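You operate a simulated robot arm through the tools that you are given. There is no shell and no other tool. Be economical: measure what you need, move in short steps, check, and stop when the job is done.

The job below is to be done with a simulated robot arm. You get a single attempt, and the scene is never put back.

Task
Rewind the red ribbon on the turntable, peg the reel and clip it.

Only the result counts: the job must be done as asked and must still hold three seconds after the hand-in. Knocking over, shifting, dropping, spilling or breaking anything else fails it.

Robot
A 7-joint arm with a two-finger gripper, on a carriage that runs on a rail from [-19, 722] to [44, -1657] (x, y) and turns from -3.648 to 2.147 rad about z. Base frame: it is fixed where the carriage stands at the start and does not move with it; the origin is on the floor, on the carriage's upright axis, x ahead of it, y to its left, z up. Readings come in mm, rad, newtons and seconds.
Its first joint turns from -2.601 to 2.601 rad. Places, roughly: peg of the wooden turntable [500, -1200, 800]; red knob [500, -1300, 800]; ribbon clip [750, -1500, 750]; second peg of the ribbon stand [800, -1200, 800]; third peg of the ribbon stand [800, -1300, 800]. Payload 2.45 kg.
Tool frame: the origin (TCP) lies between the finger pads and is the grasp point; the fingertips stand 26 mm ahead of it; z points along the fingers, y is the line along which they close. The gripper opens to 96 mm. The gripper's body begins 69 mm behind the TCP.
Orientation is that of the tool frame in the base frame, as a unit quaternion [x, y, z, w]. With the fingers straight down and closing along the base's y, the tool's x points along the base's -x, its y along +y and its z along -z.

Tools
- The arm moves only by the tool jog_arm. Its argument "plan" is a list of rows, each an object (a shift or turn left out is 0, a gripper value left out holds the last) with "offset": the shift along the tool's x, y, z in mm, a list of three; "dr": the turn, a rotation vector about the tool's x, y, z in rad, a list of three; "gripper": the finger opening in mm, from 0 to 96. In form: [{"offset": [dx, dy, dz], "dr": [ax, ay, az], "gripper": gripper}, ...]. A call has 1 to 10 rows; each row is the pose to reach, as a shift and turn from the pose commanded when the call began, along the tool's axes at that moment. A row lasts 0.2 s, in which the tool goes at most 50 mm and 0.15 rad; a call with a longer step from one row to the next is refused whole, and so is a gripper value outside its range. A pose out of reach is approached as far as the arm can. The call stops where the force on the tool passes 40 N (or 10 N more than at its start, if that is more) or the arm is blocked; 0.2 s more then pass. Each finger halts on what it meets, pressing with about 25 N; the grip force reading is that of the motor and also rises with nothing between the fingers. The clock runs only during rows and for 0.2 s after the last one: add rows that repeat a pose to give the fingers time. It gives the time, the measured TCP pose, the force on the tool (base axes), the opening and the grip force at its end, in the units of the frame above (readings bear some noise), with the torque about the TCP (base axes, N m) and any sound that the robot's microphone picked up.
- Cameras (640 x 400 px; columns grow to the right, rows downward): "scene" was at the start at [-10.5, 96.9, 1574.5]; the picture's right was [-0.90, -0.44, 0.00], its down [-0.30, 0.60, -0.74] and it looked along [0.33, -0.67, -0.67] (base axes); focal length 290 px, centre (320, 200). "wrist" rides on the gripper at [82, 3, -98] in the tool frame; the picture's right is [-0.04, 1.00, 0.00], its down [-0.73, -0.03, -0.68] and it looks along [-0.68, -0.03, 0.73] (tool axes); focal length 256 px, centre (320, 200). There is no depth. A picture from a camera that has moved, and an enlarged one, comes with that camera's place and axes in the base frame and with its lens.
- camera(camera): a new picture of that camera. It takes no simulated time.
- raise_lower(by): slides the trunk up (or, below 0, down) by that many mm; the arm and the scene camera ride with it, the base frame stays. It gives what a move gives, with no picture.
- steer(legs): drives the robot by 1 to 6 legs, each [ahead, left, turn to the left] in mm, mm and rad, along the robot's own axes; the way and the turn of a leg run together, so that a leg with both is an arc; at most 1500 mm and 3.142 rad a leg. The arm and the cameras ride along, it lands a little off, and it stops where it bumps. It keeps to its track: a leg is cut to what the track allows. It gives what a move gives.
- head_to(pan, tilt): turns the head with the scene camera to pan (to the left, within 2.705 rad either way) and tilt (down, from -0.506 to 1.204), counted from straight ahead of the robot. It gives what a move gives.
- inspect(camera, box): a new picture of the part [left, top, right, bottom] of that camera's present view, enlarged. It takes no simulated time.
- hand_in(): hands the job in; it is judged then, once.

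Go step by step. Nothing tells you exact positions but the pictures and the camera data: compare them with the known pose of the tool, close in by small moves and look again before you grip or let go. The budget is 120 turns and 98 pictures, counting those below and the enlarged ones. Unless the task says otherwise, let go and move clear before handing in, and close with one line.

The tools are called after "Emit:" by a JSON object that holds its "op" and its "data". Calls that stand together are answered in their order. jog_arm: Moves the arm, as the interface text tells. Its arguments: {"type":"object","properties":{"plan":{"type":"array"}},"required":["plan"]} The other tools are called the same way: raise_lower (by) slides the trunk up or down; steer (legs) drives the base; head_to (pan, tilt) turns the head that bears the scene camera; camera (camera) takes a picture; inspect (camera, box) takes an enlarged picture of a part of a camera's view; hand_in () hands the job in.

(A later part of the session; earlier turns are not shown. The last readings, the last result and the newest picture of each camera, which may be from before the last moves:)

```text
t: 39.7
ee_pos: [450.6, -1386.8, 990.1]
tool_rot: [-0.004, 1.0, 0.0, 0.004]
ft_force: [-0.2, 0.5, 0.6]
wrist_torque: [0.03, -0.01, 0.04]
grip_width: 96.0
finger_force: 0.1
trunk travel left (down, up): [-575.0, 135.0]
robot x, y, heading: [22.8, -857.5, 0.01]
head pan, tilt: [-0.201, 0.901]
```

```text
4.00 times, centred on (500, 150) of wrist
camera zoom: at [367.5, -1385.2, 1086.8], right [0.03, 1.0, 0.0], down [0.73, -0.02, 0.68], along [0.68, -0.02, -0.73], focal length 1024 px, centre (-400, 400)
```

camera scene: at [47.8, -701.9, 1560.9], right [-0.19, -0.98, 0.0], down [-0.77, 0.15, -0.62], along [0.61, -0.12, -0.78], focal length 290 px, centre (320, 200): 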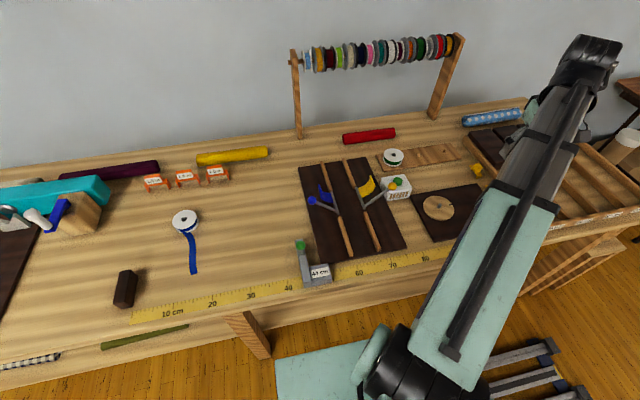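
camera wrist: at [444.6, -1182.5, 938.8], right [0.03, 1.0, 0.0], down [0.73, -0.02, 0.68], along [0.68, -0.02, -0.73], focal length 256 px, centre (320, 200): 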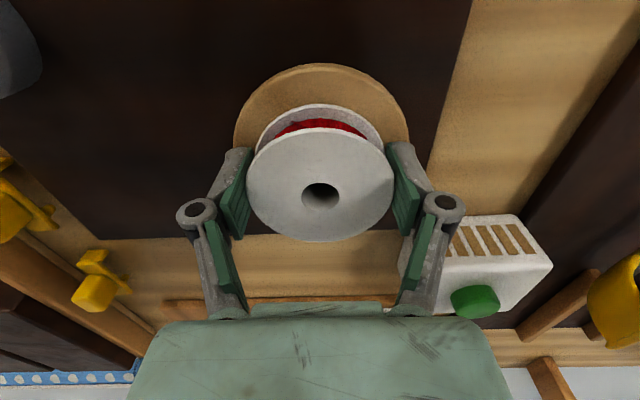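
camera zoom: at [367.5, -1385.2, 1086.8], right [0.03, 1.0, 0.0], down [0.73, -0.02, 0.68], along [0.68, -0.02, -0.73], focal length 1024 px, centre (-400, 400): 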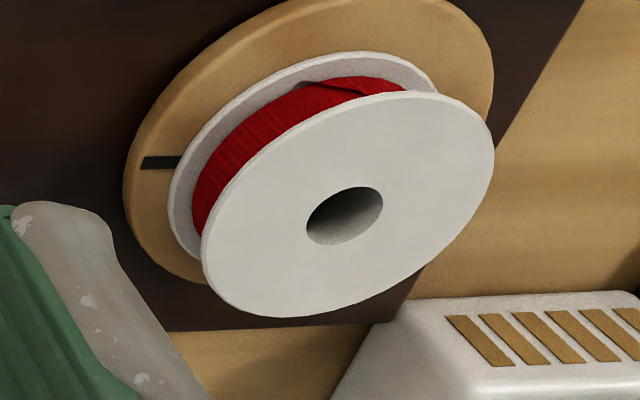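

Everything points to the reel being seated flat on the disc with the peg in its hole. Next the red knob, near (455, -1329); I move above it for a better look.

Emit:
{"op": "jog_arm", "data": {"plan": [{"offset": [0, 28, 0]}, {"offset": [0, 57, 10]}, {"offset": [20, 57, 30]}, {"offset": [30, 57, 40]}, {"offset": [30, 57, 40]}]}}

Emit:
{"op": "camera", "data": {"camera": "wrist"}}

```text
t: 40.9
ee_pos: [418.0, -1329.4, 950.1]
tool_rot: [-0.005, 1.0, 0.0, 0.003]
ft_force: [-0.1, 0.0, -0.6]
wrist_torque: [0.0, 0.0, -0.01]
grip_width: 96.0
finger_force: 0.0
trunk travel left (down, up): [-575.0, 135.0]
robot x, y, heading: [24.6, -856.4, 0.007]
head pan, tilt: [-0.201, 0.901]
```

```text
57 pictures are left
camera wrist: at [335.8, -1328.7, 1046.7], right [0.03, 1.0, 0.0], down [0.73, -0.02, 0.68], along [0.68, -0.02, -0.73], focal length 256 px, centre (320, 200)
```

wrist: 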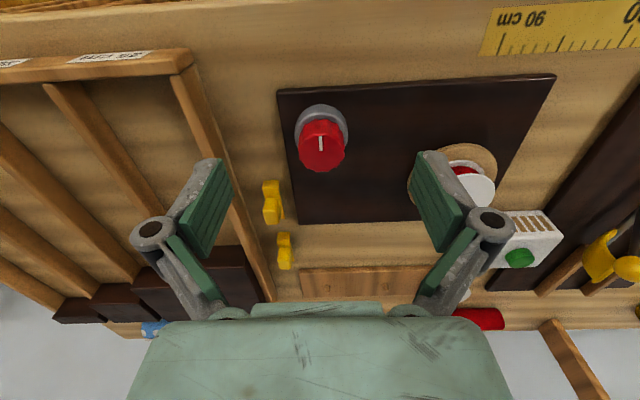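

Emit:
{"op": "jog_arm", "data": {"plan": [{"offset": [-20, -1, 15]}, {"offset": [-35, -1.5, 35]}, {"offset": [-35, -1.5, 55]}, {"offset": [-35, -1.5, 70]}]}}

Emit:
{"op": "camera", "data": {"camera": "wrist"}}

```text
t: 41.9
ee_pos: [455.4, -1332.9, 880.1]
tool_rot: [-0.004, 1.0, 0.0, 0.003]
ft_force: [0.4, -0.4, -0.5]
wrist_torque: [-0.02, 0.04, 0.0]
grip_width: 96.1
finger_force: 0.1
trunk travel left (down, up): [-575.0, 135.0]
robot x, y, heading: [23.1, -862.5, 0.007]
head pan, tilt: [-0.201, 0.901]
```

```text
56 pictures are left
camera wrist: at [371.7, -1330.3, 977.2], right [0.03, 1.0, 0.0], down [0.73, -0.02, 0.68], along [0.68, -0.02, -0.73], focal length 256 px, centre (320, 200)
```

wrist: 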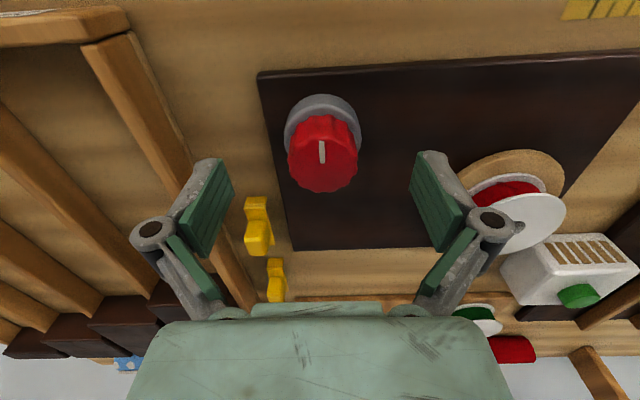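

Knob centre about (457, -1331.5), top near z 855. I descend around it and check before closing.

Emit:
{"op": "jog_arm", "data": {"plan": [{"offset": [-1.5, 1, 8]}, {"offset": [-1.5, 1, 16]}, {"offset": [-1.5, 1, 22]}, {"offset": [-1.5, 1, 22]}]}}

Emit:
{"op": "inspect", "data": {"camera": "wrist", "box": [160, 60, 480, 260]}}

```text
t: 42.9
ee_pos: [455.8, -1329.3, 857.7]
tool_rot: [-0.004, 1.0, 0.0, 0.003]
ft_force: [0.0, 0.5, -0.7]
wrist_torque: [0.05, 0.01, 0.01]
grip_width: 96.0
finger_force: 0.0
trunk travel left (down, up): [-575.0, 135.0]
robot x, y, heading: [22.4, -861.7, 0.01]
head pan, tilt: [-0.201, 0.901]
```

```text
2.00 times, centred on (320, 160) of wrist
camera zoom: at [373.4, -1327.8, 955.0], right [0.03, 1.0, 0.0], down [0.73, -0.02, 0.68], along [0.68, -0.02, -0.73], focal length 512 px, centre (320, 280)
```

zoom: 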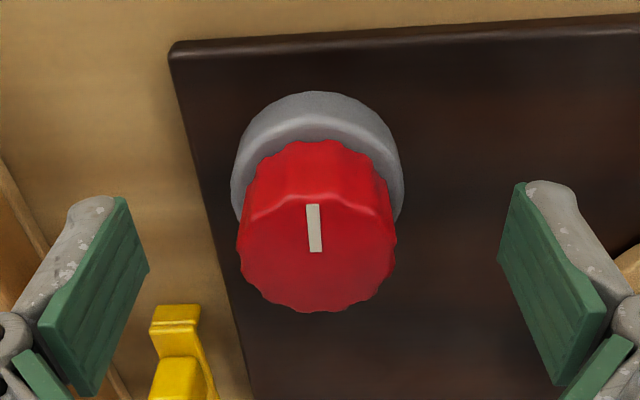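

Well centred with the pads beside the knob. I close on it and turn clockwise (seen from above) a little to see the effect.

Emit:
{"op": "jog_arm", "data": {"plan": [{"offset": [0, 0, 0], "gripper": 70}, {"offset": [0, 0, 0], "gripper": 45}, {"offset": [0, 0, 0], "gripper": 30}, {"offset": [0, 0, 0], "gripper": 30}, {"dr": [0, 0, 0.1]}, {"dr": [0, 0, 0.2]}, {"dr": [0, 0, 0.3]}, {"dr": [0, 0, 0.4]}]}}

Emit:
{"op": "camera", "data": {"camera": "wrist"}}

```text
t: 44.7
ee_pos: [456.2, -1328.7, 859.6]
tool_rot: [0.195, 0.981, 0.001, 0.003]
ft_force: [2.1, -1.6, -7.1]
wrist_torque: [-0.78, -1.0, -0.02]
grip_width: 41.6
finger_force: 44.9
trunk travel left (down, up): [-575.0, 135.0]
robot x, y, heading: [21.0, -859.0, 0.008]
head pan, tilt: [-0.201, 0.901]
```

```text
54 pictures are left
camera wrist: at [381.1, -1295.6, 955.3], right [0.42, 0.91, 0.0], down [0.66, -0.31, 0.68], along [0.62, -0.28, -0.73], focal length 256 px, centre (320, 200)
```

wrist: 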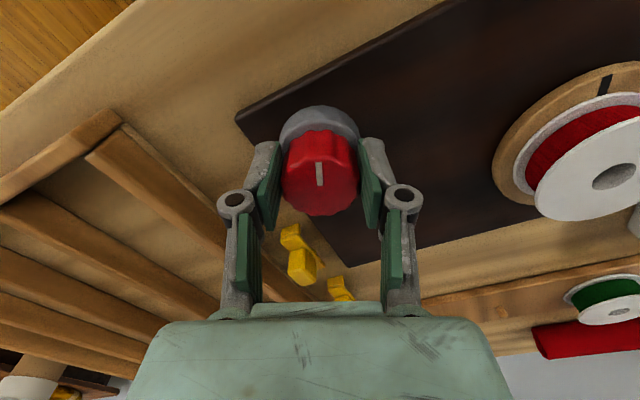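

The knob turned with the gripper and the disc moved clockwise. I wait a second to learn whether it keeps spinning or follows the knob.

Emit:
{"op": "jog_arm", "data": {"plan": [{}, {}, {}]}}

Emit:
{"op": "inspect", "data": {"camera": "wrist", "box": [440, 40, 640, 240]}}

```text
t: 45.5
ee_pos: [456.1, -1328.5, 858.3]
tool_rot: [0.194, 0.981, 0.002, 0.003]
ft_force: [1.8, 3.2, -13.5]
wrist_torque: [-0.08, -0.97, 0.02]
grip_width: 41.6
finger_force: 44.6
trunk travel left (down, up): [-575.0, 135.0]
robot x, y, heading: [22.8, -857.3, 0.003]
head pan, tilt: [-0.201, 0.901]
```

```text
2.00 times, centred on (540, 140) of wrist
camera zoom: at [381.2, -1295.9, 955.4], right [0.42, 0.91, 0.0], down [0.66, -0.31, 0.68], along [0.62, -0.28, -0.73], focal length 512 px, centre (-120, 320)
```

zoom: 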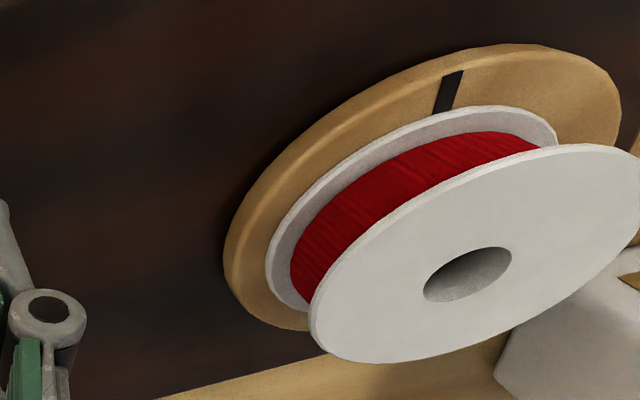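

The disc follows the knob at about four to one, clockwise. I check the reel's loose end from the scene camera before turning further.

Emit:
{"op": "inspect", "data": {"camera": "scene", "box": [400, 165, 500, 240]}}

```text
5.33 times, centred on (450, 202) of scene
camera zoom: at [48.6, -702.4, 1560.9], right [-0.19, -0.98, 0.0], down [-0.77, 0.15, -0.62], along [0.61, -0.12, -0.78], focal length 1549 px, centre (-373, 187)
```

zoom: 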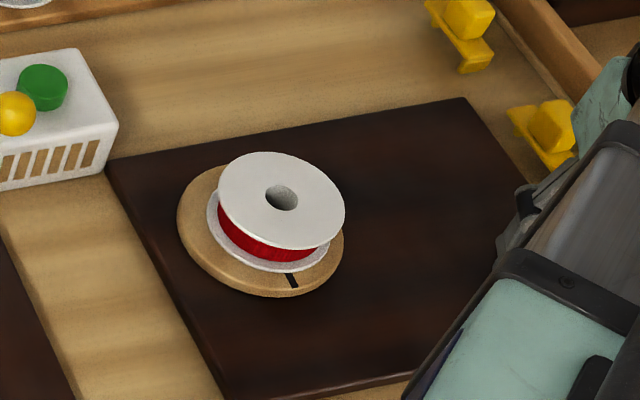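

The mark moved a quarter turn with the reel. I continue turning the knob clockwise by 1.4 rad.

Emit:
{"op": "jog_arm", "data": {"plan": [{"dr": [0, 0, 0.14]}, {"dr": [0, 0, 0.28]}, {"dr": [0, 0, 0.42]}, {"dr": [0, 0, 0.56]}, {"dr": [0, 0, 0.7]}, {"dr": [0, 0, 0.84]}, {"dr": [0, 0, 0.98]}, {"dr": [0, 0, 1.12]}, {"dr": [0, 0, 1.26]}, {"dr": [0, 0, 1.4]}]}}

Emit:
{"op": "camera", "data": {"camera": "wrist"}}

Emit:
{"op": "inspect", "data": {"camera": "scene", "box": [400, 165, 500, 240]}}

```text
t: 47.7
ee_pos: [461.5, -1326.1, 858.7]
tool_rot: [0.781, 0.625, 0.006, 0.002]
ft_force: [30.2, 20.2, -10.2]
wrist_torque: [-0.15, -0.17, 0.1]
grip_width: 41.6
finger_force: 44.8
trunk travel left (down, up): [-575.0, 135.0]
robot x, y, heading: [24.8, -858.3, 0.014]
head pan, tilt: [-0.201, 0.901]
```

```text
51 pictures are left
camera wrist: at [480.3, -1249.1, 956.6], right [0.97, -0.26, 0.01], down [-0.2, -0.71, 0.67], along [-0.17, -0.65, -0.74], focal length 256 px, centre (320, 200)
```

wrist: 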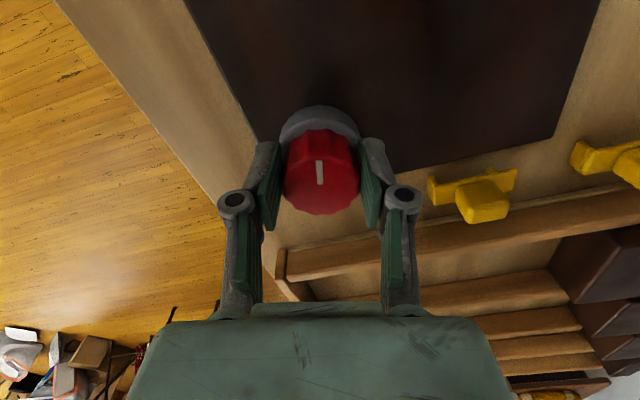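

```text
5.33 times, centred on (450, 202) of scene
camera zoom: at [51.2, -700.5, 1560.8], right [-0.19, -0.98, 0.0], down [-0.77, 0.15, -0.62], along [0.61, -0.12, -0.79], focal length 1549 px, centre (-373, 187)
```

zoom: 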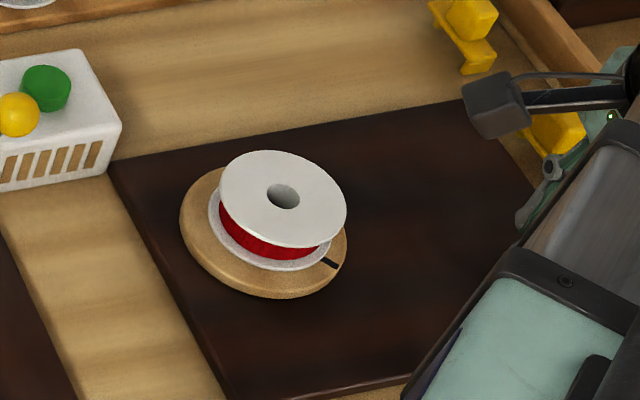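

The disc has made a bit over one turn (about 1.15), and no loose end shows. I release, swing the wrist back and regrip, to add about half a turn more for a snug wind.

Emit:
{"op": "jog_arm", "data": {"plan": [{"gripper": 70}, {"gripper": 90}, {"dr": [0, 0, -0.14], "gripper": 96}, {"dr": [0, 0, -0.28]}, {"dr": [0, 0, -0.42]}, {"dr": [0, 0, -0.56]}, {"dr": [0, 0, -0.7]}, {"dr": [0, 0, -0.84]}, {"dr": [0, 0, -0.98]}, {"dr": [0, 0, -1.12]}]}}

Emit:
{"op": "inspect", "data": {"camera": "wrist", "box": [160, 60, 640, 300]}}

```text
t: 49.9
ee_pos: [455.8, -1329.1, 859.5]
tool_rot: [0.328, 0.945, 0.001, 0.003]
ft_force: [0.0, -0.3, -0.2]
wrist_torque: [0.01, 0.01, -0.01]
grip_width: 95.9
finger_force: 0.1
trunk travel left (down, up): [-575.0, 135.0]
robot x, y, heading: [22.5, -860.5, 0.007]
head pan, tilt: [-0.201, 0.901]
```

```text
1.33 times, centred on (400, 180) of wrist
camera zoom: at [393.4, -1277.4, 955.2], right [0.65, 0.76, 0.0], down [0.55, -0.48, 0.68], along [0.52, -0.44, -0.73], focal length 341 px, centre (213, 227)
```

zoom: 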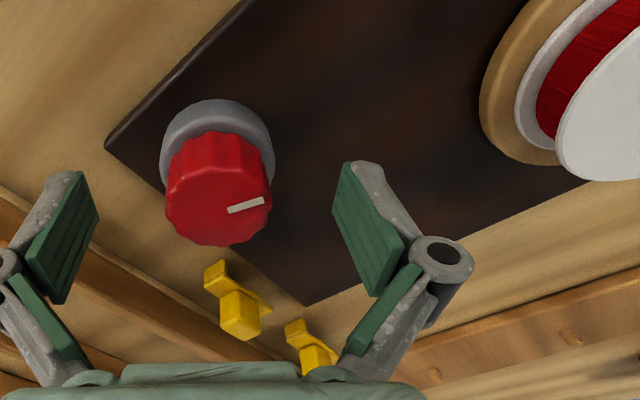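

Released cleanly; the knob stays put. I regrip and turn 0.9 rad more clockwise.

Emit:
{"op": "jog_arm", "data": {"plan": [{"gripper": 60}, {"gripper": 30}, {"gripper": 30}, {"dr": [0, 0, 0.13]}, {"dr": [0, 0, 0.26]}, {"dr": [0, 0, 0.4]}, {"dr": [0, 0, 0.53]}, {"dr": [0, 0, 0.66]}, {"dr": [0, 0, 0.8]}, {"dr": [0, 0, 0.9]}]}}

Emit:
{"op": "inspect", "data": {"camera": "scene", "box": [400, 165, 500, 240]}}

```text
t: 52.1
ee_pos: [460.9, -1328.1, 858.8]
tool_rot: [0.708, 0.707, 0.004, 0.002]
ft_force: [29.0, 17.0, -7.0]
wrist_torque: [-0.58, -0.26, 0.1]
grip_width: 41.5
finger_force: 45.0
trunk travel left (down, up): [-575.0, 135.0]
robot x, y, heading: [25.4, -859.0, 0.003]
head pan, tilt: [-0.201, 0.901]
```

```text
5.33 times, centred on (450, 202) of scene
camera zoom: at [50.9, -700.6, 1560.7], right [-0.19, -0.98, 0.0], down [-0.77, 0.15, -0.62], along [0.61, -0.12, -0.78], focal length 1549 px, centre (-373, 187)
```

zoom: 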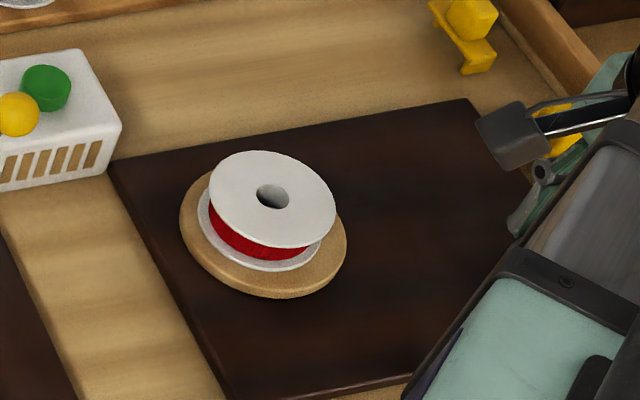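

The reel turned with the disc (1.7 turns in all) and no loose end shows. I release the knob, rise and straighten the wrist.

Emit:
{"op": "jog_arm", "data": {"plan": [{"gripper": 70}, {"gripper": 96}, {"offset": [0, 0, -20]}, {"offset": [0, 0, -60], "dr": [0, 0, -0.15]}, {"offset": [0, 0, -90], "dr": [0, 0, -0.3]}, {"offset": [0, 0, -90], "dr": [0, 0, -0.45]}, {"offset": [0, 0, -90], "dr": [0, 0, -0.6]}, {"offset": [0, 0, -90], "dr": [0, 0, -0.75]}, {"offset": [0, 0, -90], "dr": [0, 0, -0.9]}, {"offset": [0, 0, -90], "dr": [0, 0, -1.05]}]}}

Emit:
{"op": "jog_arm", "data": {"plan": [{"dr": [0, 0, -0.15]}, {"dr": [0, 0, -0.3]}, {"dr": [0, 0, -0.45]}, {"dr": [0, 0, -0.52]}]}}

```text
t: 54.3
ee_pos: [456.2, -1330.0, 948.8]
tool_rot: [0.257, 0.967, 0.001, 0.003]
ft_force: [0.0, 0.3, 0.3]
wrist_torque: [-0.01, -0.03, -0.01]
grip_width: 95.9
finger_force: 0.0
trunk travel left (down, up): [-575.0, 135.0]
robot x, y, heading: [23.5, -854.9, 0.004]
head pan, tilt: [-0.201, 0.901]
```

```text
t: 55.3
ee_pos: [456.3, -1328.0, 948.0]
tool_rot: [-0.001, 1.0, 0.0, 0.003]
ft_force: [-0.8, 0.0, -0.1]
wrist_torque: [0.0, 0.01, 0.0]
grip_width: 96.1
finger_force: 0.1
trunk travel left (down, up): [-575.0, 135.0]
robot x, y, heading: [24.4, -857.5, 0.01]
head pan, tilt: [-0.201, 0.901]
```

Wrist straight again. I move over the reel for a centring picture.

Emit:
{"op": "jog_arm", "data": {"plan": [{"offset": [-15, 36, 0]}, {"offset": [-30, 72, 0]}, {"offset": [-45, 108, 0]}, {"offset": [-62, 144, 0]}, {"offset": [-62, 144, 30]}, {"offset": [-62, 144, 50]}]}}

Emit:
{"op": "camera", "data": {"camera": "wrist"}}

```text
t: 56.7
ee_pos: [519.4, -1184.2, 899.7]
tool_rot: [0.0, 1.0, 0.0, 0.002]
ft_force: [0.5, 0.1, -0.8]
wrist_torque: [-0.01, -0.01, 0.02]
grip_width: 96.0
finger_force: 0.1
trunk travel left (down, up): [-575.0, 135.0]
robot x, y, heading: [19.6, -859.3, 0.006]
head pan, tilt: [-0.201, 0.901]
```

```text
47 pictures are left
camera wrist: at [435.9, -1182.3, 996.3], right [0.04, 1.0, 0.0], down [0.73, -0.03, 0.68], along [0.68, -0.03, -0.73], focal length 256 px, centre (320, 200)
```

wrist: 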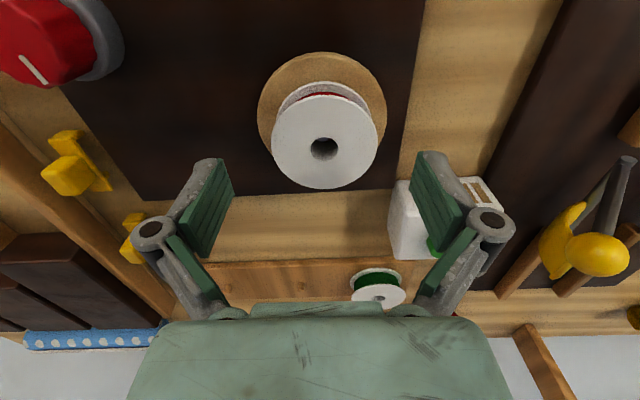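

Reel centre about (527, -1184). I lower to just above the disc and check alignment.

Emit:
{"op": "jog_arm", "data": {"plan": [{"offset": [-7, 1, 15]}, {"offset": [-7, 1, 30]}, {"offset": [-7, 1, 42]}, {"offset": [-7, 1, 50]}, {"offset": [-7, 1, 54]}, {"offset": [-7, 1, 54]}]}}

Emit:
{"op": "inspect", "data": {"camera": "wrist", "box": [160, 50, 480, 250]}}

```text
t: 58.1
ee_pos: [525.7, -1184.3, 843.7]
tool_rot: [0.001, 1.0, 0.001, 0.002]
ft_force: [0.0, -0.5, -0.2]
wrist_torque: [-0.01, 0.01, -0.01]
grip_width: 95.9
finger_force: 0.0
trunk travel left (down, up): [-575.0, 135.0]
robot x, y, heading: [24.9, -859.2, 0.008]
head pan, tilt: [-0.201, 0.901]
```

```text
2.00 times, centred on (320, 150) of wrist
camera zoom: at [442.8, -1181.7, 940.7], right [0.04, 1.0, 0.0], down [0.73, -0.03, 0.68], along [0.68, -0.03, -0.73], focal length 512 px, centre (320, 300)
```

zoom: 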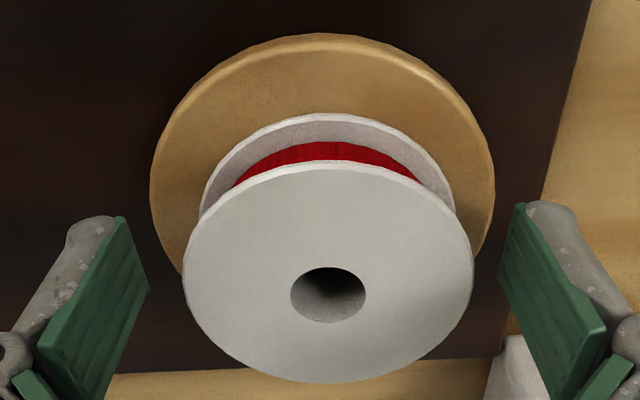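

Aligned and the ribbon looks tidy. I close at this height, then lift slowly.

Emit:
{"op": "jog_arm", "data": {"plan": [{"offset": [0, 1, -2], "gripper": 85}, {"offset": [0, 1, -2], "gripper": 76}, {"offset": [0, 1, -2], "gripper": 60}, {"offset": [0, 1, -2], "gripper": 50}, {"offset": [0, 1, -2], "gripper": 50}]}}

Emit:
{"op": "jog_arm", "data": {"plan": [{"offset": [0, 0, -1]}, {"offset": [0, 0, -3]}, {"offset": [0, 0, -5]}, {"offset": [0, 0, -7]}, {"offset": [0, 0, -9]}, {"offset": [0, 0, -11]}, {"offset": [0, 0, -14]}, {"offset": [0, 0, -17]}, {"offset": [0, 0, -20]}, {"offset": [0, 0, -23]}]}}

Emit:
{"op": "camera", "data": {"camera": "wrist"}}

```text
t: 59.3
ee_pos: [524.8, -1185.0, 847.1]
tool_rot: [0.001, 1.0, 0.0, 0.003]
ft_force: [-0.2, 0.2, 2.3]
wrist_torque: [-0.04, -0.09, 0.01]
grip_width: 70.9
finger_force: 25.2
trunk travel left (down, up): [-575.0, 135.0]
robot x, y, heading: [24.4, -860.5, 0.011]
head pan, tilt: [-0.201, 0.901]
```

```text
t: 61.5
ee_pos: [525.3, -1183.1, 871.6]
tool_rot: [0.001, 1.0, 0.0, 0.002]
ft_force: [-0.7, -0.3, -0.8]
wrist_torque: [0.0, 0.02, 0.01]
grip_width: 70.7
finger_force: 25.1
trunk travel left (down, up): [-575.0, 135.0]
robot x, y, heading: [21.3, -859.7, 0.012]
head pan, tilt: [-0.201, 0.901]
```

```text
45 pictures are left
camera wrist: at [442.6, -1181.4, 968.5], right [0.04, 1.0, 0.0], down [0.73, -0.03, 0.68], along [0.68, -0.03, -0.73], focal length 256 px, centre (320, 200)
```

wrist: 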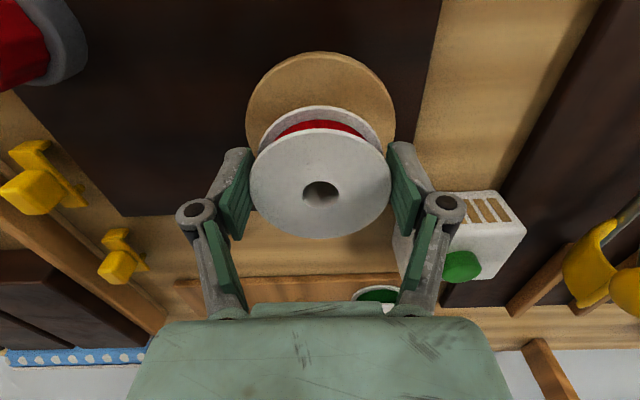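

The reel is held and lifts cleanly. I raise it and move to a spot where the stand's pegs show beside the reel.

Emit:
{"op": "jog_arm", "data": {"plan": [{"offset": [0, 0, -10]}, {"offset": [0, 0, -30]}, {"offset": [0, 0, -55]}, {"offset": [0, 0, -80]}, {"offset": [0, 0, -105]}, {"offset": [0, 0, -130]}, {"offset": [-10, -10, -155]}, {"offset": [-25, -28, -180]}, {"offset": [-40, -50, -190]}, {"offset": [-55, -72, -190]}]}}

Emit:
{"op": "jog_arm", "data": {"plan": [{"offset": [-15, -22, 0]}, {"offset": [-30, -45, 0]}, {"offset": [-46, -70, 0]}, {"offset": [-62, -95, 0]}, {"offset": [-78, -120, 0]}, {"offset": [-94, -145, 0]}, {"offset": [-108, -167, 0]}, {"offset": [-118, -182, 0]}, {"offset": [-120, -185, 0]}]}}

Emit:
{"op": "camera", "data": {"camera": "wrist"}}

```text
t: 63.7
ee_pos: [581.6, -1252.8, 1058.4]
tool_rot: [0.001, 1.0, 0.0, 0.004]
ft_force: [0.2, 0.2, 0.2]
wrist_torque: [0.0, 0.01, 0.02]
grip_width: 70.7
finger_force: 25.0
trunk travel left (down, up): [-575.0, 135.0]
robot x, y, heading: [24.5, -859.9, 0.009]
head pan, tilt: [-0.201, 0.901]
```

```text
t: 65.7
ee_pos: [700.7, -1440.6, 1061.1]
tool_rot: [0.002, 1.0, 0.0, 0.003]
ft_force: [-0.2, 0.4, -0.5]
wrist_torque: [0.01, 0.0, -0.01]
grip_width: 70.7
finger_force: 25.3
trunk travel left (down, up): [-575.0, 135.0]
robot x, y, heading: [26.4, -859.4, 0.01]
head pan, tilt: [-0.201, 0.901]
```

```text
44 pictures are left
camera wrist: at [617.7, -1437.5, 1158.2], right [0.04, 1.0, 0.0], down [0.73, -0.03, 0.68], along [0.68, -0.03, -0.73], focal length 256 px, centre (320, 200)
```

wrist: 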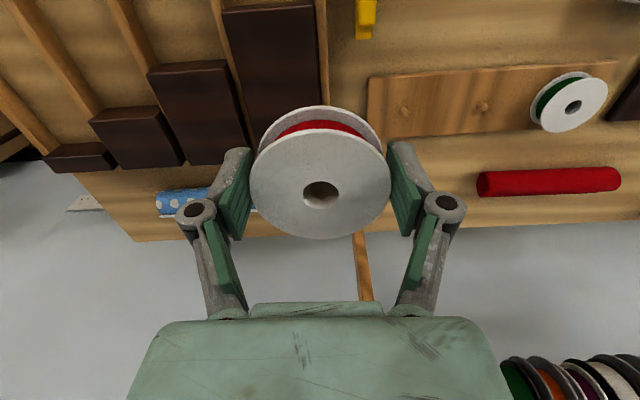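

Emit:
{"op": "inspect", "data": {"camera": "wrist", "box": [360, 30, 640, 190]}}

Emit:
{"op": "inspect", "data": {"camera": "scene", "box": [370, 130, 500, 200]}}

```text
2.29 times, centred on (500, 110) of wrist
camera zoom: at [617.7, -1437.5, 1158.2], right [0.04, 1.0, 0.0], down [0.73, -0.03, 0.68], along [0.68, -0.03, -0.73], focal length 585 px, centre (-91, 406)
```

zoom: 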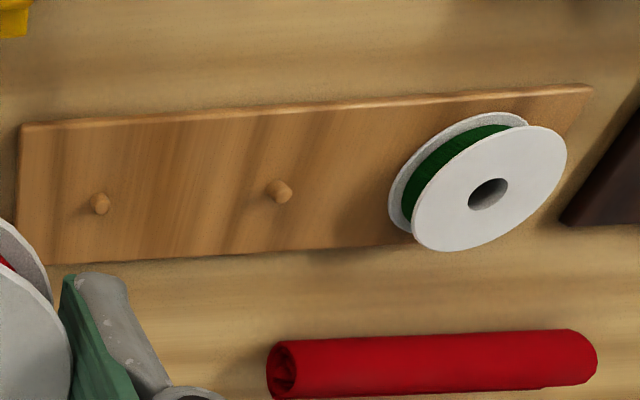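

```text
4.92 times, centred on (435, 165) of scene
camera zoom: at [47.9, -702.0, 1560.9], right [-0.19, -0.98, 0.0], down [-0.77, 0.15, -0.62], along [0.61, -0.12, -0.78], focal length 1430 px, centre (-246, 372)
```

zoom: 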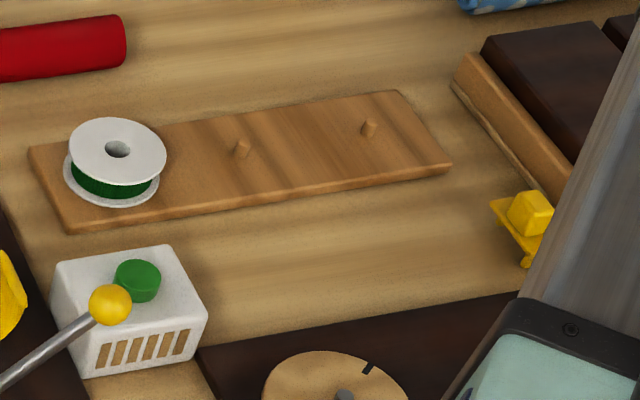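

Triangulating both views agrees well: second peg (769.5, -1222, 821), third peg (774, -1328, 821). The third peg has more free room, so I bring the reel above it.

Emit:
{"op": "jog_arm", "data": {"plan": [{"offset": [-15, 25, 0]}, {"offset": [-32, 52, 0]}, {"offset": [-50, 80, 0]}, {"offset": [-65, 104, 0]}, {"offset": [-70.8, 112.7, 10]}, {"offset": [-70.8, 112.7, 50]}, {"offset": [-70.8, 112.7, 90]}, {"offset": [-70.8, 112.7, 130]}, {"offset": [-70.8, 112.7, 170]}, {"offset": [-70.8, 112.7, 196]}]}}

Emit:
{"op": "inspect", "data": {"camera": "scene", "box": [390, 100, 500, 180]}}

Emit:
{"op": "camera", "data": {"camera": "wrist"}}

```text
t: 67.9
ee_pos: [769.5, -1326.4, 865.8]
tool_rot: [0.001, 1.0, 0.0, 0.003]
ft_force: [0.8, -0.7, 0.1]
wrist_torque: [0.01, -0.03, 0.02]
grip_width: 71.0
finger_force: 25.3
trunk travel left (down, up): [-575.0, 135.0]
robot x, y, heading: [21.6, -857.5, 0.011]
head pan, tilt: [-0.201, 0.901]
```

```text
5.00 times, centred on (445, 140) of scene
camera zoom: at [47.9, -702.0, 1561.0], right [-0.19, -0.98, 0.0], down [-0.77, 0.15, -0.62], along [0.61, -0.12, -0.78], focal length 1452 px, centre (-305, 500)
```

zoom: 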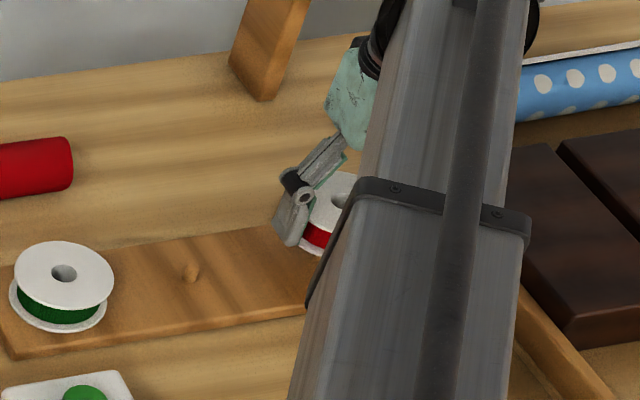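

```text
40 pictures are left
camera wrist: at [686.7, -1324.8, 962.8], right [0.04, 1.0, 0.0], down [0.73, -0.03, 0.68], along [0.68, -0.03, -0.73], focal length 256 px, centre (320, 200)
```

wrist: 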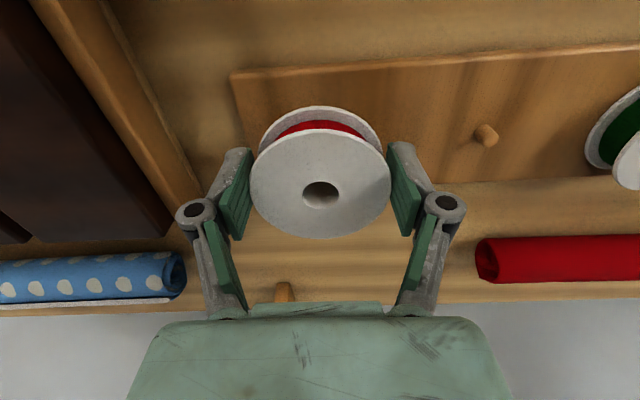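

Peg estimates check out. I nudge 1.5 mm in x and lower onto the peg.

Emit:
{"op": "jog_arm", "data": {"plan": [{"offset": [-1.5, 0, 6]}, {"offset": [-1.5, 0, 11]}, {"offset": [-1.5, 0, 15]}, {"offset": [-1.5, 0, 18]}, {"offset": [-1.5, 0, 21]}, {"offset": [-1.5, 0, 24]}, {"offset": [-1.5, 0, 27]}, {"offset": [-1.5, 0, 29]}]}}

Emit:
{"op": "inspect", "data": {"camera": "wrist", "box": [200, 60, 440, 260]}}

```text
t: 69.7
ee_pos: [772.0, -1327.3, 836.7]
tool_rot: [0.002, 1.0, 0.0, 0.002]
ft_force: [-0.7, 0.3, 0.0]
wrist_torque: [-0.01, -0.01, 0.01]
grip_width: 70.8
finger_force: 24.9
trunk travel left (down, up): [-575.0, 135.0]
robot x, y, heading: [22.1, -859.3, 0.007]
head pan, tilt: [-0.201, 0.901]
```

```text
2.00 times, centred on (320, 160) of wrist
camera zoom: at [689.2, -1324.5, 933.2], right [0.04, 1.0, 0.0], down [0.73, -0.03, 0.68], along [0.68, -0.03, -0.73], focal length 512 px, centre (320, 280)
```

zoom: 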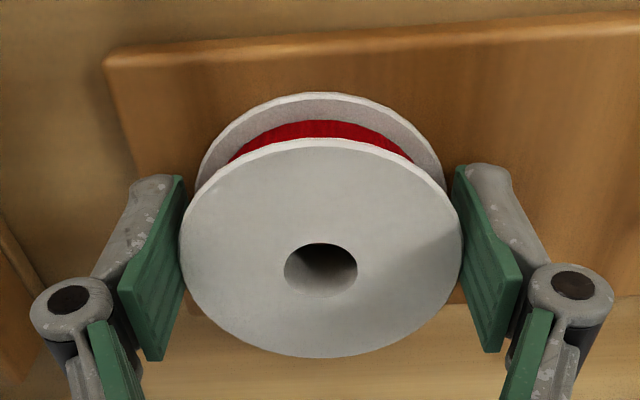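

No contact although the reel's bottom is already below the peg's tip, so the peg is in the hole. I keep lowering until it touches.

Emit:
{"op": "jog_arm", "data": {"plan": [{"offset": [0, 0, 2]}, {"offset": [0, 0, 4]}, {"offset": [0, 0, 6]}, {"offset": [0, 0, 7]}, {"offset": [0, 0, 8]}, {"offset": [0, 0, 8]}]}}

```text
t: 71.1
ee_pos: [773.3, -1327.6, 831.7]
tool_rot: [0.001, 1.0, -0.001, 0.005]
ft_force: [-0.5, -1.1, 33.2]
wrist_torque: [0.76, 0.46, -0.03]
grip_width: 71.2
finger_force: 25.4
trunk travel left (down, up): [-575.0, 135.0]
robot x, y, heading: [22.4, -860.0, 0.012]
head pan, tilt: [-0.201, 0.901]
```

Fingertips are on the stand's board. I ease up and open, letting the reel settle the last millimetres.

Emit:
{"op": "jog_arm", "data": {"plan": [{"offset": [0, 0, -2], "gripper": 70}, {"offset": [0, 0, -2], "gripper": 74}, {"offset": [0, 0, -2], "gripper": 80}, {"offset": [0, 0, -2], "gripper": 88}, {"offset": [0, 0, -4], "gripper": 96}, {"offset": [0, 0, -4], "gripper": 96}]}}

Emit:
{"op": "inspect", "data": {"camera": "wrist", "box": [200, 60, 440, 260]}}

```text
t: 72.5
ee_pos: [773.3, -1328.5, 832.2]
tool_rot: [0.002, 1.0, 0.0, 0.003]
ft_force: [0.7, -0.5, 0.5]
wrist_torque: [0.04, -0.03, 0.01]
grip_width: 95.8
finger_force: 0.0
trunk travel left (down, up): [-575.0, 135.0]
robot x, y, heading: [24.1, -859.3, 0.004]
head pan, tilt: [-0.201, 0.901]
```

```text
2.00 times, centred on (320, 160) of wrist
camera zoom: at [690.0, -1325.2, 928.7], right [0.04, 1.0, 0.0], down [0.73, -0.03, 0.68], along [0.68, -0.03, -0.73], focal length 512 px, centre (320, 280)
```

zoom: 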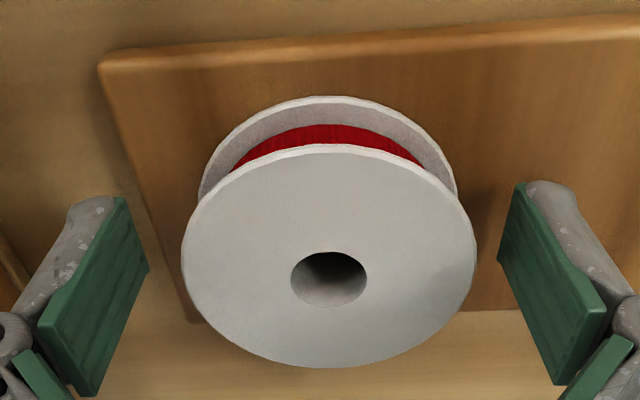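

The reel sits level on the third peg. I rise and go look at the nearer yellow clip (around (687, -1400)).

Emit:
{"op": "jog_arm", "data": {"plan": [{"offset": [0, 0, -15]}, {"offset": [0, 0, -45]}, {"offset": [0, 0, -85]}, {"offset": [35, -20, -110]}, {"offset": [75, -45, -110]}, {"offset": [115, -65, -110]}, {"offset": [135, -75, -110]}, {"offset": [135, -75, -110]}]}}

Emit:
{"op": "camera", "data": {"camera": "wrist"}}

Emit:
{"op": "inspect", "data": {"camera": "scene", "box": [370, 130, 510, 220]}}

```text
t: 74.3
ee_pos: [635.8, -1404.4, 942.7]
tool_rot: [0.001, 1.0, 0.001, 0.003]
ft_force: [0.2, 0.4, 0.0]
wrist_torque: [0.04, -0.01, 0.03]
grip_width: 96.0
finger_force: 0.0
trunk travel left (down, up): [-575.0, 135.0]
robot x, y, heading: [20.5, -859.7, 0.006]
head pan, tilt: [-0.201, 0.901]
```

```text
37 pictures are left
camera wrist: at [553.0, -1401.7, 1038.2], right [0.04, 1.0, 0.0], down [0.73, -0.03, 0.68], along [0.68, -0.03, -0.73], focal length 256 px, centre (320, 200)
```

wrist: 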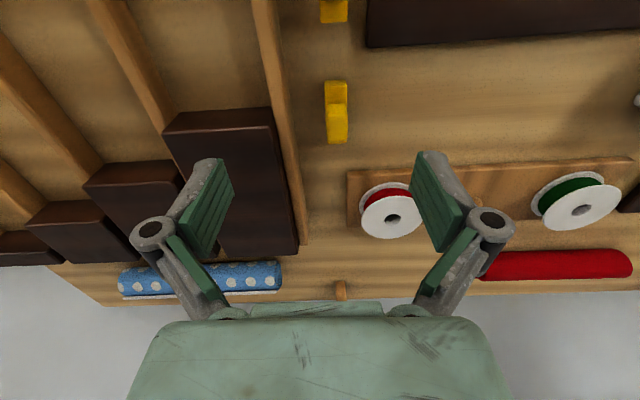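

```text
4.44 times, centred on (440, 175) of scene
camera zoom: at [47.6, -701.9, 1560.9], right [-0.19, -0.98, 0.0], down [-0.77, 0.15, -0.62], along [0.61, -0.12, -0.78], focal length 1291 px, centre (-213, 311)
```

zoom: 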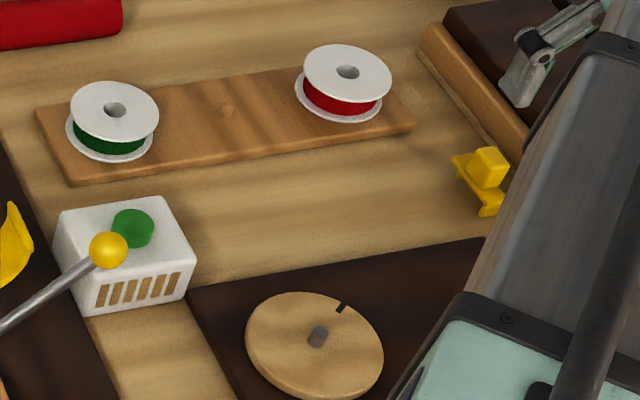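

Emit:
{"op": "inspect", "data": {"camera": "wrist", "box": [295, 65, 385, 155]}}

Emit:
{"op": "inspect", "data": {"camera": "scene", "box": [455, 155, 495, 185]}}

```text
4.44 times, centred on (340, 110) of wrist
camera zoom: at [553.0, -1401.7, 1038.2], right [0.04, 1.0, 0.0], down [0.73, -0.03, 0.68], along [0.68, -0.03, -0.73], focal length 1138 px, centre (231, 600)
```

zoom: 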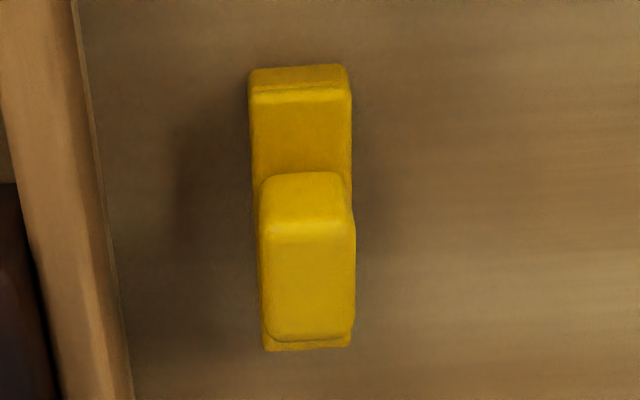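

```text
13.33 times, centred on (475, 170) of scene
camera zoom: at [47.6, -701.9, 1560.9], right [-0.19, -0.98, 0.0], down [-0.77, 0.15, -0.62], along [0.61, -0.12, -0.78], focal length 3872 px, centre (-1747, 600)
```

zoom: 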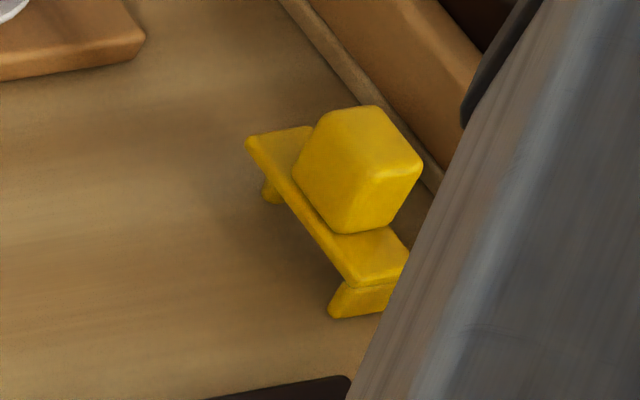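

The reel stands on its peg just like the green one. Before gripping the clip I need to know its shape, so I swing the wrist camera round to see its long side.

Emit:
{"op": "jog_arm", "data": {"plan": [{"offset": [-6, 30, 0], "dr": [0, 0, 0.15]}, {"offset": [-12, 60, 0], "dr": [0, 0, 0.3]}, {"offset": [-18, 80, 0], "dr": [0, 0, 0.45]}, {"offset": [-18, 90, 0], "dr": [0, 0, 0.6]}, {"offset": [-18, 90, 0], "dr": [0, 0, 0.75]}, {"offset": [-18, 90, 0], "dr": [0, 0, 0.9]}, {"offset": [-18, 90, 0], "dr": [0, 0, 1.05]}, {"offset": [-18, 90, 0], "dr": [0, 0, 1.2]}, {"offset": [-18, 90, 0], "dr": [0, 0, 1.35]}, {"offset": [-18, 90, 0], "dr": [0, 0, 1.5]}]}}

Emit:
{"op": "jog_arm", "data": {"plan": [{"offset": [0, 0, 15], "dr": [0, -0.12, 0]}, {"offset": [0, 0, 30], "dr": [0, -0.24, 0]}, {"offset": [0, 0, 45], "dr": [0, -0.36, 0]}, {"offset": [0, 0, 60], "dr": [0, -0.45, 0]}, {"offset": [0, 0, 70], "dr": [0, -0.45, 0]}]}}

Emit:
{"op": "camera", "data": {"camera": "wrist"}}

```text
t: 76.5
ee_pos: [655.5, -1313.0, 942.0]
tool_rot: [0.683, 0.73, 0.002, 0.003]
ft_force: [0.7, 1.6, -0.3]
wrist_torque: [0.0, -0.01, 0.0]
grip_width: 96.2
finger_force: 0.1
trunk travel left (down, up): [-575.0, 135.0]
robot x, y, heading: [27.6, -860.4, 0.006]
head pan, tilt: [-0.201, 0.901]
```

```text
t: 77.7
ee_pos: [656.3, -1312.5, 873.7]
tool_rot: [0.666, 0.712, -0.151, 0.166]
ft_force: [0.5, -1.0, 0.4]
wrist_torque: [-0.02, -0.01, -0.01]
grip_width: 95.6
finger_force: 0.0
trunk travel left (down, up): [-575.0, 135.0]
robot x, y, heading: [25.2, -857.5, 0.009]
head pan, tilt: [-0.201, 0.901]
```

```text
33 pictures are left
camera wrist: at [650.6, -1197.0, 925.3], right [1.0, 0.03, 0.02], down [-0.01, -0.36, 0.93], along [0.04, -0.93, -0.36], focal length 256 px, centre (320, 200)
```

wrist: 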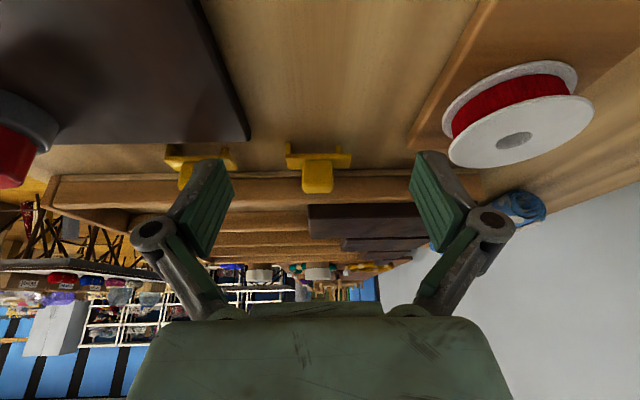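

Emit:
{"op": "inspect", "data": {"camera": "wrist", "box": [270, 130, 370, 200]}}

Emit:
{"op": "inspect", "data": {"camera": "wrist", "box": [420, 40, 620, 190]}}

```text
5.71 times, centred on (320, 165) of wrist
camera zoom: at [650.6, -1197.0, 925.3], right [1.0, 0.03, 0.02], down [-0.01, -0.36, 0.93], along [0.04, -0.93, -0.36], focal length 1463 px, centre (320, 400)
```

zoom: 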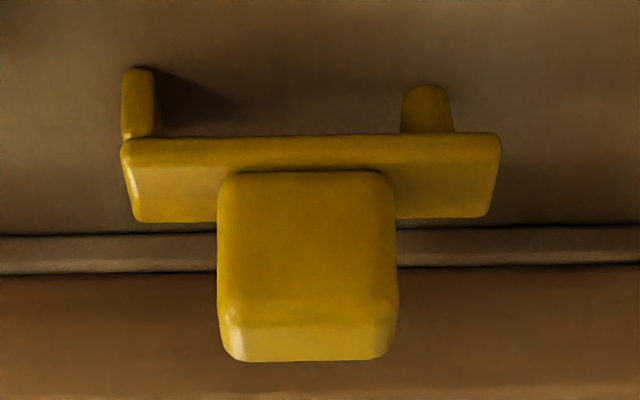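

```text
2.67 times, centred on (520, 115) of wrist
camera zoom: at [650.6, -1197.0, 925.3], right [1.0, 0.03, 0.02], down [-0.01, -0.36, 0.93], along [0.04, -0.93, -0.36], focal length 683 px, centre (-213, 427)
```

zoom: 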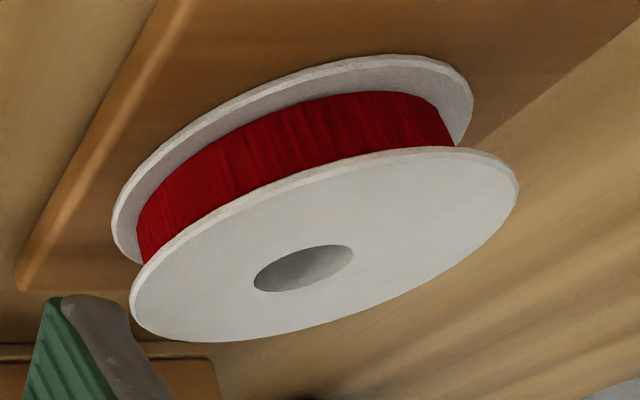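

Now the clip is clear: it has a flat leg at its -x end and a round peg inset at the +x end, about 39 mm apart, which fits the reel's hole-to-rim distance. So it goes on top of the reel from above, peg into the hole and leg over the rim, in its present heading; I bring the wrist back to vertical above it.

Emit:
{"op": "jog_arm", "data": {"plan": [{"offset": [0, 0, -20], "dr": [0, 0.12, 0]}, {"offset": [0, 0, -40], "dr": [0, 0.24, 0]}, {"offset": [0, 0, -60], "dr": [0, 0.36, 0]}, {"offset": [0, 0, -78], "dr": [0, 0.45, 0]}, {"offset": [0, 0, -78], "dr": [0, 0.45, 0]}]}}

Emit:
{"op": "jog_arm", "data": {"plan": [{"offset": [-15, -5, 0], "dr": [0, 0, -0.15]}, {"offset": [-30, -10, 0], "dr": [0, 0, -0.3]}, {"offset": [-45, -15, 0], "dr": [0, 0, -0.45]}, {"offset": [-60, -20, 0], "dr": [0, 0, -0.6]}, {"offset": [-75, -25, 0], "dr": [0, 0, -0.75]}, {"offset": [-90, -30, 0], "dr": [0, 0, -0.9]}, {"offset": [-100, -34, 0], "dr": [0, 0, -1.05]}, {"offset": [-110, -38, 0], "dr": [0, 0, -1.2]}, {"offset": [-113, -40, 0], "dr": [0, 0, -1.35]}, {"offset": [-113, -40, 0], "dr": [0, 0, -1.5]}]}}

```text
t: 78.9
ee_pos: [654.1, -1279.6, 944.5]
tool_rot: [0.682, 0.731, 0.003, 0.003]
ft_force: [-0.2, -1.0, 0.2]
wrist_torque: [0.0, 0.02, -0.04]
grip_width: 96.0
finger_force: 0.1
trunk travel left (down, up): [-575.0, 135.0]
robot x, y, heading: [27.3, -860.5, 0.006]
head pan, tilt: [-0.201, 0.901]
```

```text
t: 81.1
ee_pos: [621.5, -1396.1, 942.4]
tool_rot: [-0.001, 1.0, 0.0, 0.003]
ft_force: [0.0, 0.2, 0.3]
wrist_torque: [0.01, -0.02, -0.01]
grip_width: 96.0
finger_force: 0.1
trunk travel left (down, up): [-575.0, 135.0]
robot x, y, heading: [24.4, -860.6, 0.007]
head pan, tilt: [-0.201, 0.901]
```

Upright again. I narrow the fingers and move over the cube handle at about (656, -1391).

Emit:
{"op": "jog_arm", "data": {"plan": [{"offset": [-10, 2, 15], "gripper": 60}, {"offset": [-22, 4, 30], "gripper": 44}, {"offset": [-34, 4.5, 45], "gripper": 44}, {"offset": [-34, 4.5, 58], "gripper": 44}]}}

Emit:
{"op": "camera", "data": {"camera": "wrist"}}

```text
t: 82.1
ee_pos: [654.9, -1389.5, 885.1]
tool_rot: [0.001, 1.0, 0.0, 0.002]
ft_force: [0.0, -0.1, -0.6]
wrist_torque: [-0.02, 0.03, -0.02]
grip_width: 44.2
finger_force: 0.0
trunk travel left (down, up): [-575.0, 135.0]
robot x, y, heading: [21.1, -858.1, 0.012]
head pan, tilt: [-0.201, 0.901]
```

```text
30 pictures are left
camera wrist: at [572.7, -1387.1, 981.2], right [0.04, 1.0, 0.0], down [0.73, -0.03, 0.68], along [0.68, -0.03, -0.73], focal length 256 px, centre (320, 200)
```

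wrist: 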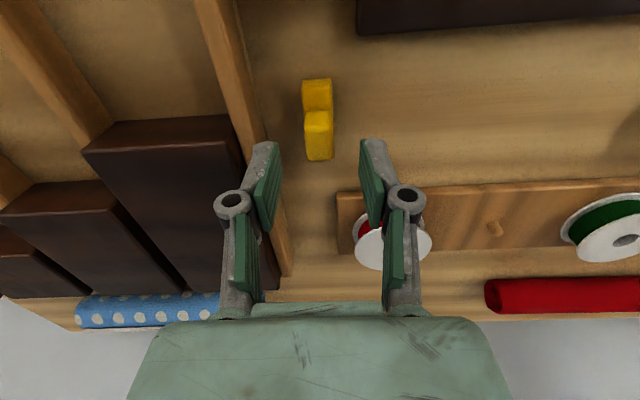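

Cube top centre about (657.5, -1391.5). I narrow to 34 mm and descend around it.

Emit:
{"op": "jog_arm", "data": {"plan": [{"offset": [-2.5, -1.5, 8], "gripper": 36}, {"offset": [-2.5, -1.5, 14], "gripper": 34}, {"offset": [-2.5, -1.5, 20], "gripper": 34}]}}

Emit:
{"op": "inspect", "data": {"camera": "wrist", "box": [220, 80, 420, 230]}}

```text
t: 82.9
ee_pos: [656.4, -1391.0, 862.3]
tool_rot: [0.001, 1.0, 0.0, 0.002]
ft_force: [0.9, -0.3, 0.1]
wrist_torque: [-0.01, 0.02, 0.01]
grip_width: 34.3
finger_force: 0.1
trunk travel left (down, up): [-575.0, 135.0]
robot x, y, heading: [23.4, -859.0, 0.008]
head pan, tilt: [-0.201, 0.901]
```

```text
2.67 times, centred on (320, 155) of wrist
camera zoom: at [574.5, -1388.7, 960.2], right [0.04, 1.0, 0.0], down [0.73, -0.03, 0.68], along [0.68, -0.03, -0.73], focal length 683 px, centre (320, 320)
```

zoom: 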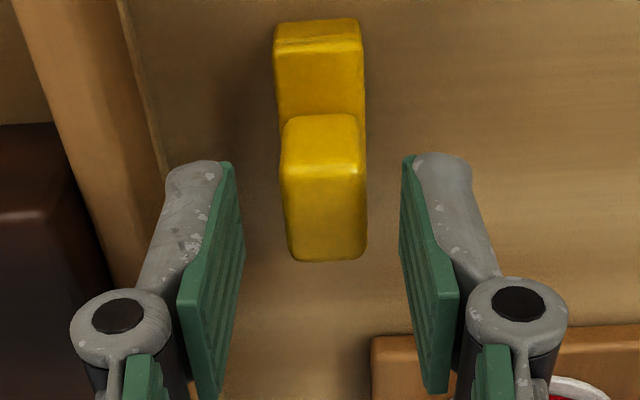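

Cube centred. I go down the last 14 mm and close.

Emit:
{"op": "jog_arm", "data": {"plan": [{"offset": [0, 0, 6]}, {"offset": [0, 0, 11]}, {"offset": [0, 0, 14]}, {"offset": [0, 0, 14], "gripper": 26}, {"offset": [0, 0, 14], "gripper": 18}, {"offset": [0, 0, 14], "gripper": 6}, {"offset": [0, 0, 14], "gripper": 6}, {"offset": [0, 0, 14], "gripper": 6}]}}

Emit:
{"op": "inspect", "data": {"camera": "wrist", "box": [220, 80, 420, 230]}}

```text
t: 84.7
ee_pos: [659.5, -1390.4, 850.2]
tool_rot: [0.0, 1.0, 0.001, 0.004]
ft_force: [0.0, 0.5, -0.2]
wrist_torque: [-0.03, 0.0, 0.01]
grip_width: 16.5
finger_force: 24.4
trunk travel left (down, up): [-575.0, 135.0]
robot x, y, heading: [21.1, -859.9, 0.01]
head pan, tilt: [-0.201, 0.901]
```

```text
2.67 times, centred on (320, 155) of wrist
camera zoom: at [575.9, -1388.5, 946.7], right [0.04, 1.0, 0.0], down [0.73, -0.03, 0.68], along [0.68, -0.03, -0.73], focal length 683 px, centre (320, 320)
```

zoom: 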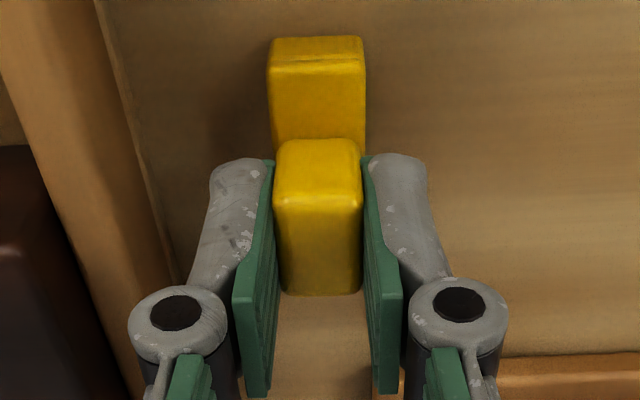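

Gripped at 16.5 mm. I lift slowly.

Emit:
{"op": "jog_arm", "data": {"plan": [{"offset": [0, 0, -2]}, {"offset": [0, 0, -4]}, {"offset": [0, 0, -7]}, {"offset": [0, 0, -11]}, {"offset": [0, 0, -16]}, {"offset": [0, 0, -22]}, {"offset": [0, 0, -30]}, {"offset": [0, 0, -40]}, {"offset": [0, 0, -50]}, {"offset": [0, 0, -60]}]}}

Emit:
{"op": "camera", "data": {"camera": "wrist"}}

```text
t: 86.9
ee_pos: [657.1, -1392.3, 909.0]
tool_rot: [0.001, 1.0, 0.0, 0.003]
ft_force: [0.8, -0.6, 0.3]
wrist_torque: [-0.02, 0.0, 0.02]
grip_width: 16.6
finger_force: 24.8
trunk travel left (down, up): [-575.0, 135.0]
robot x, y, heading: [24.6, -855.2, 0.014]
head pan, tilt: [-0.201, 0.901]
```

```text
27 pictures are left
camera wrist: at [574.3, -1390.4, 1006.2], right [0.04, 1.0, 0.0], down [0.73, -0.03, 0.68], along [0.68, -0.03, -0.73], focal length 256 px, centre (320, 200)
```

wrist: 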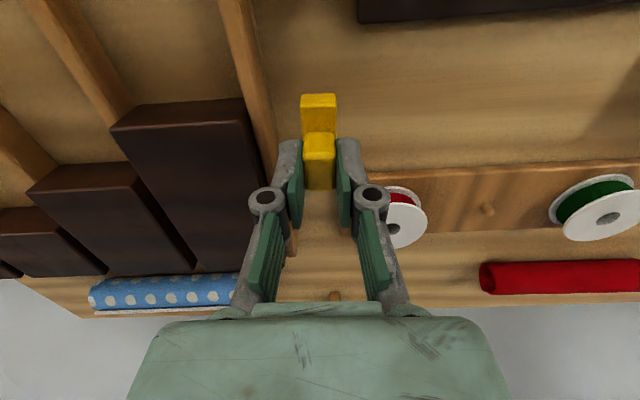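

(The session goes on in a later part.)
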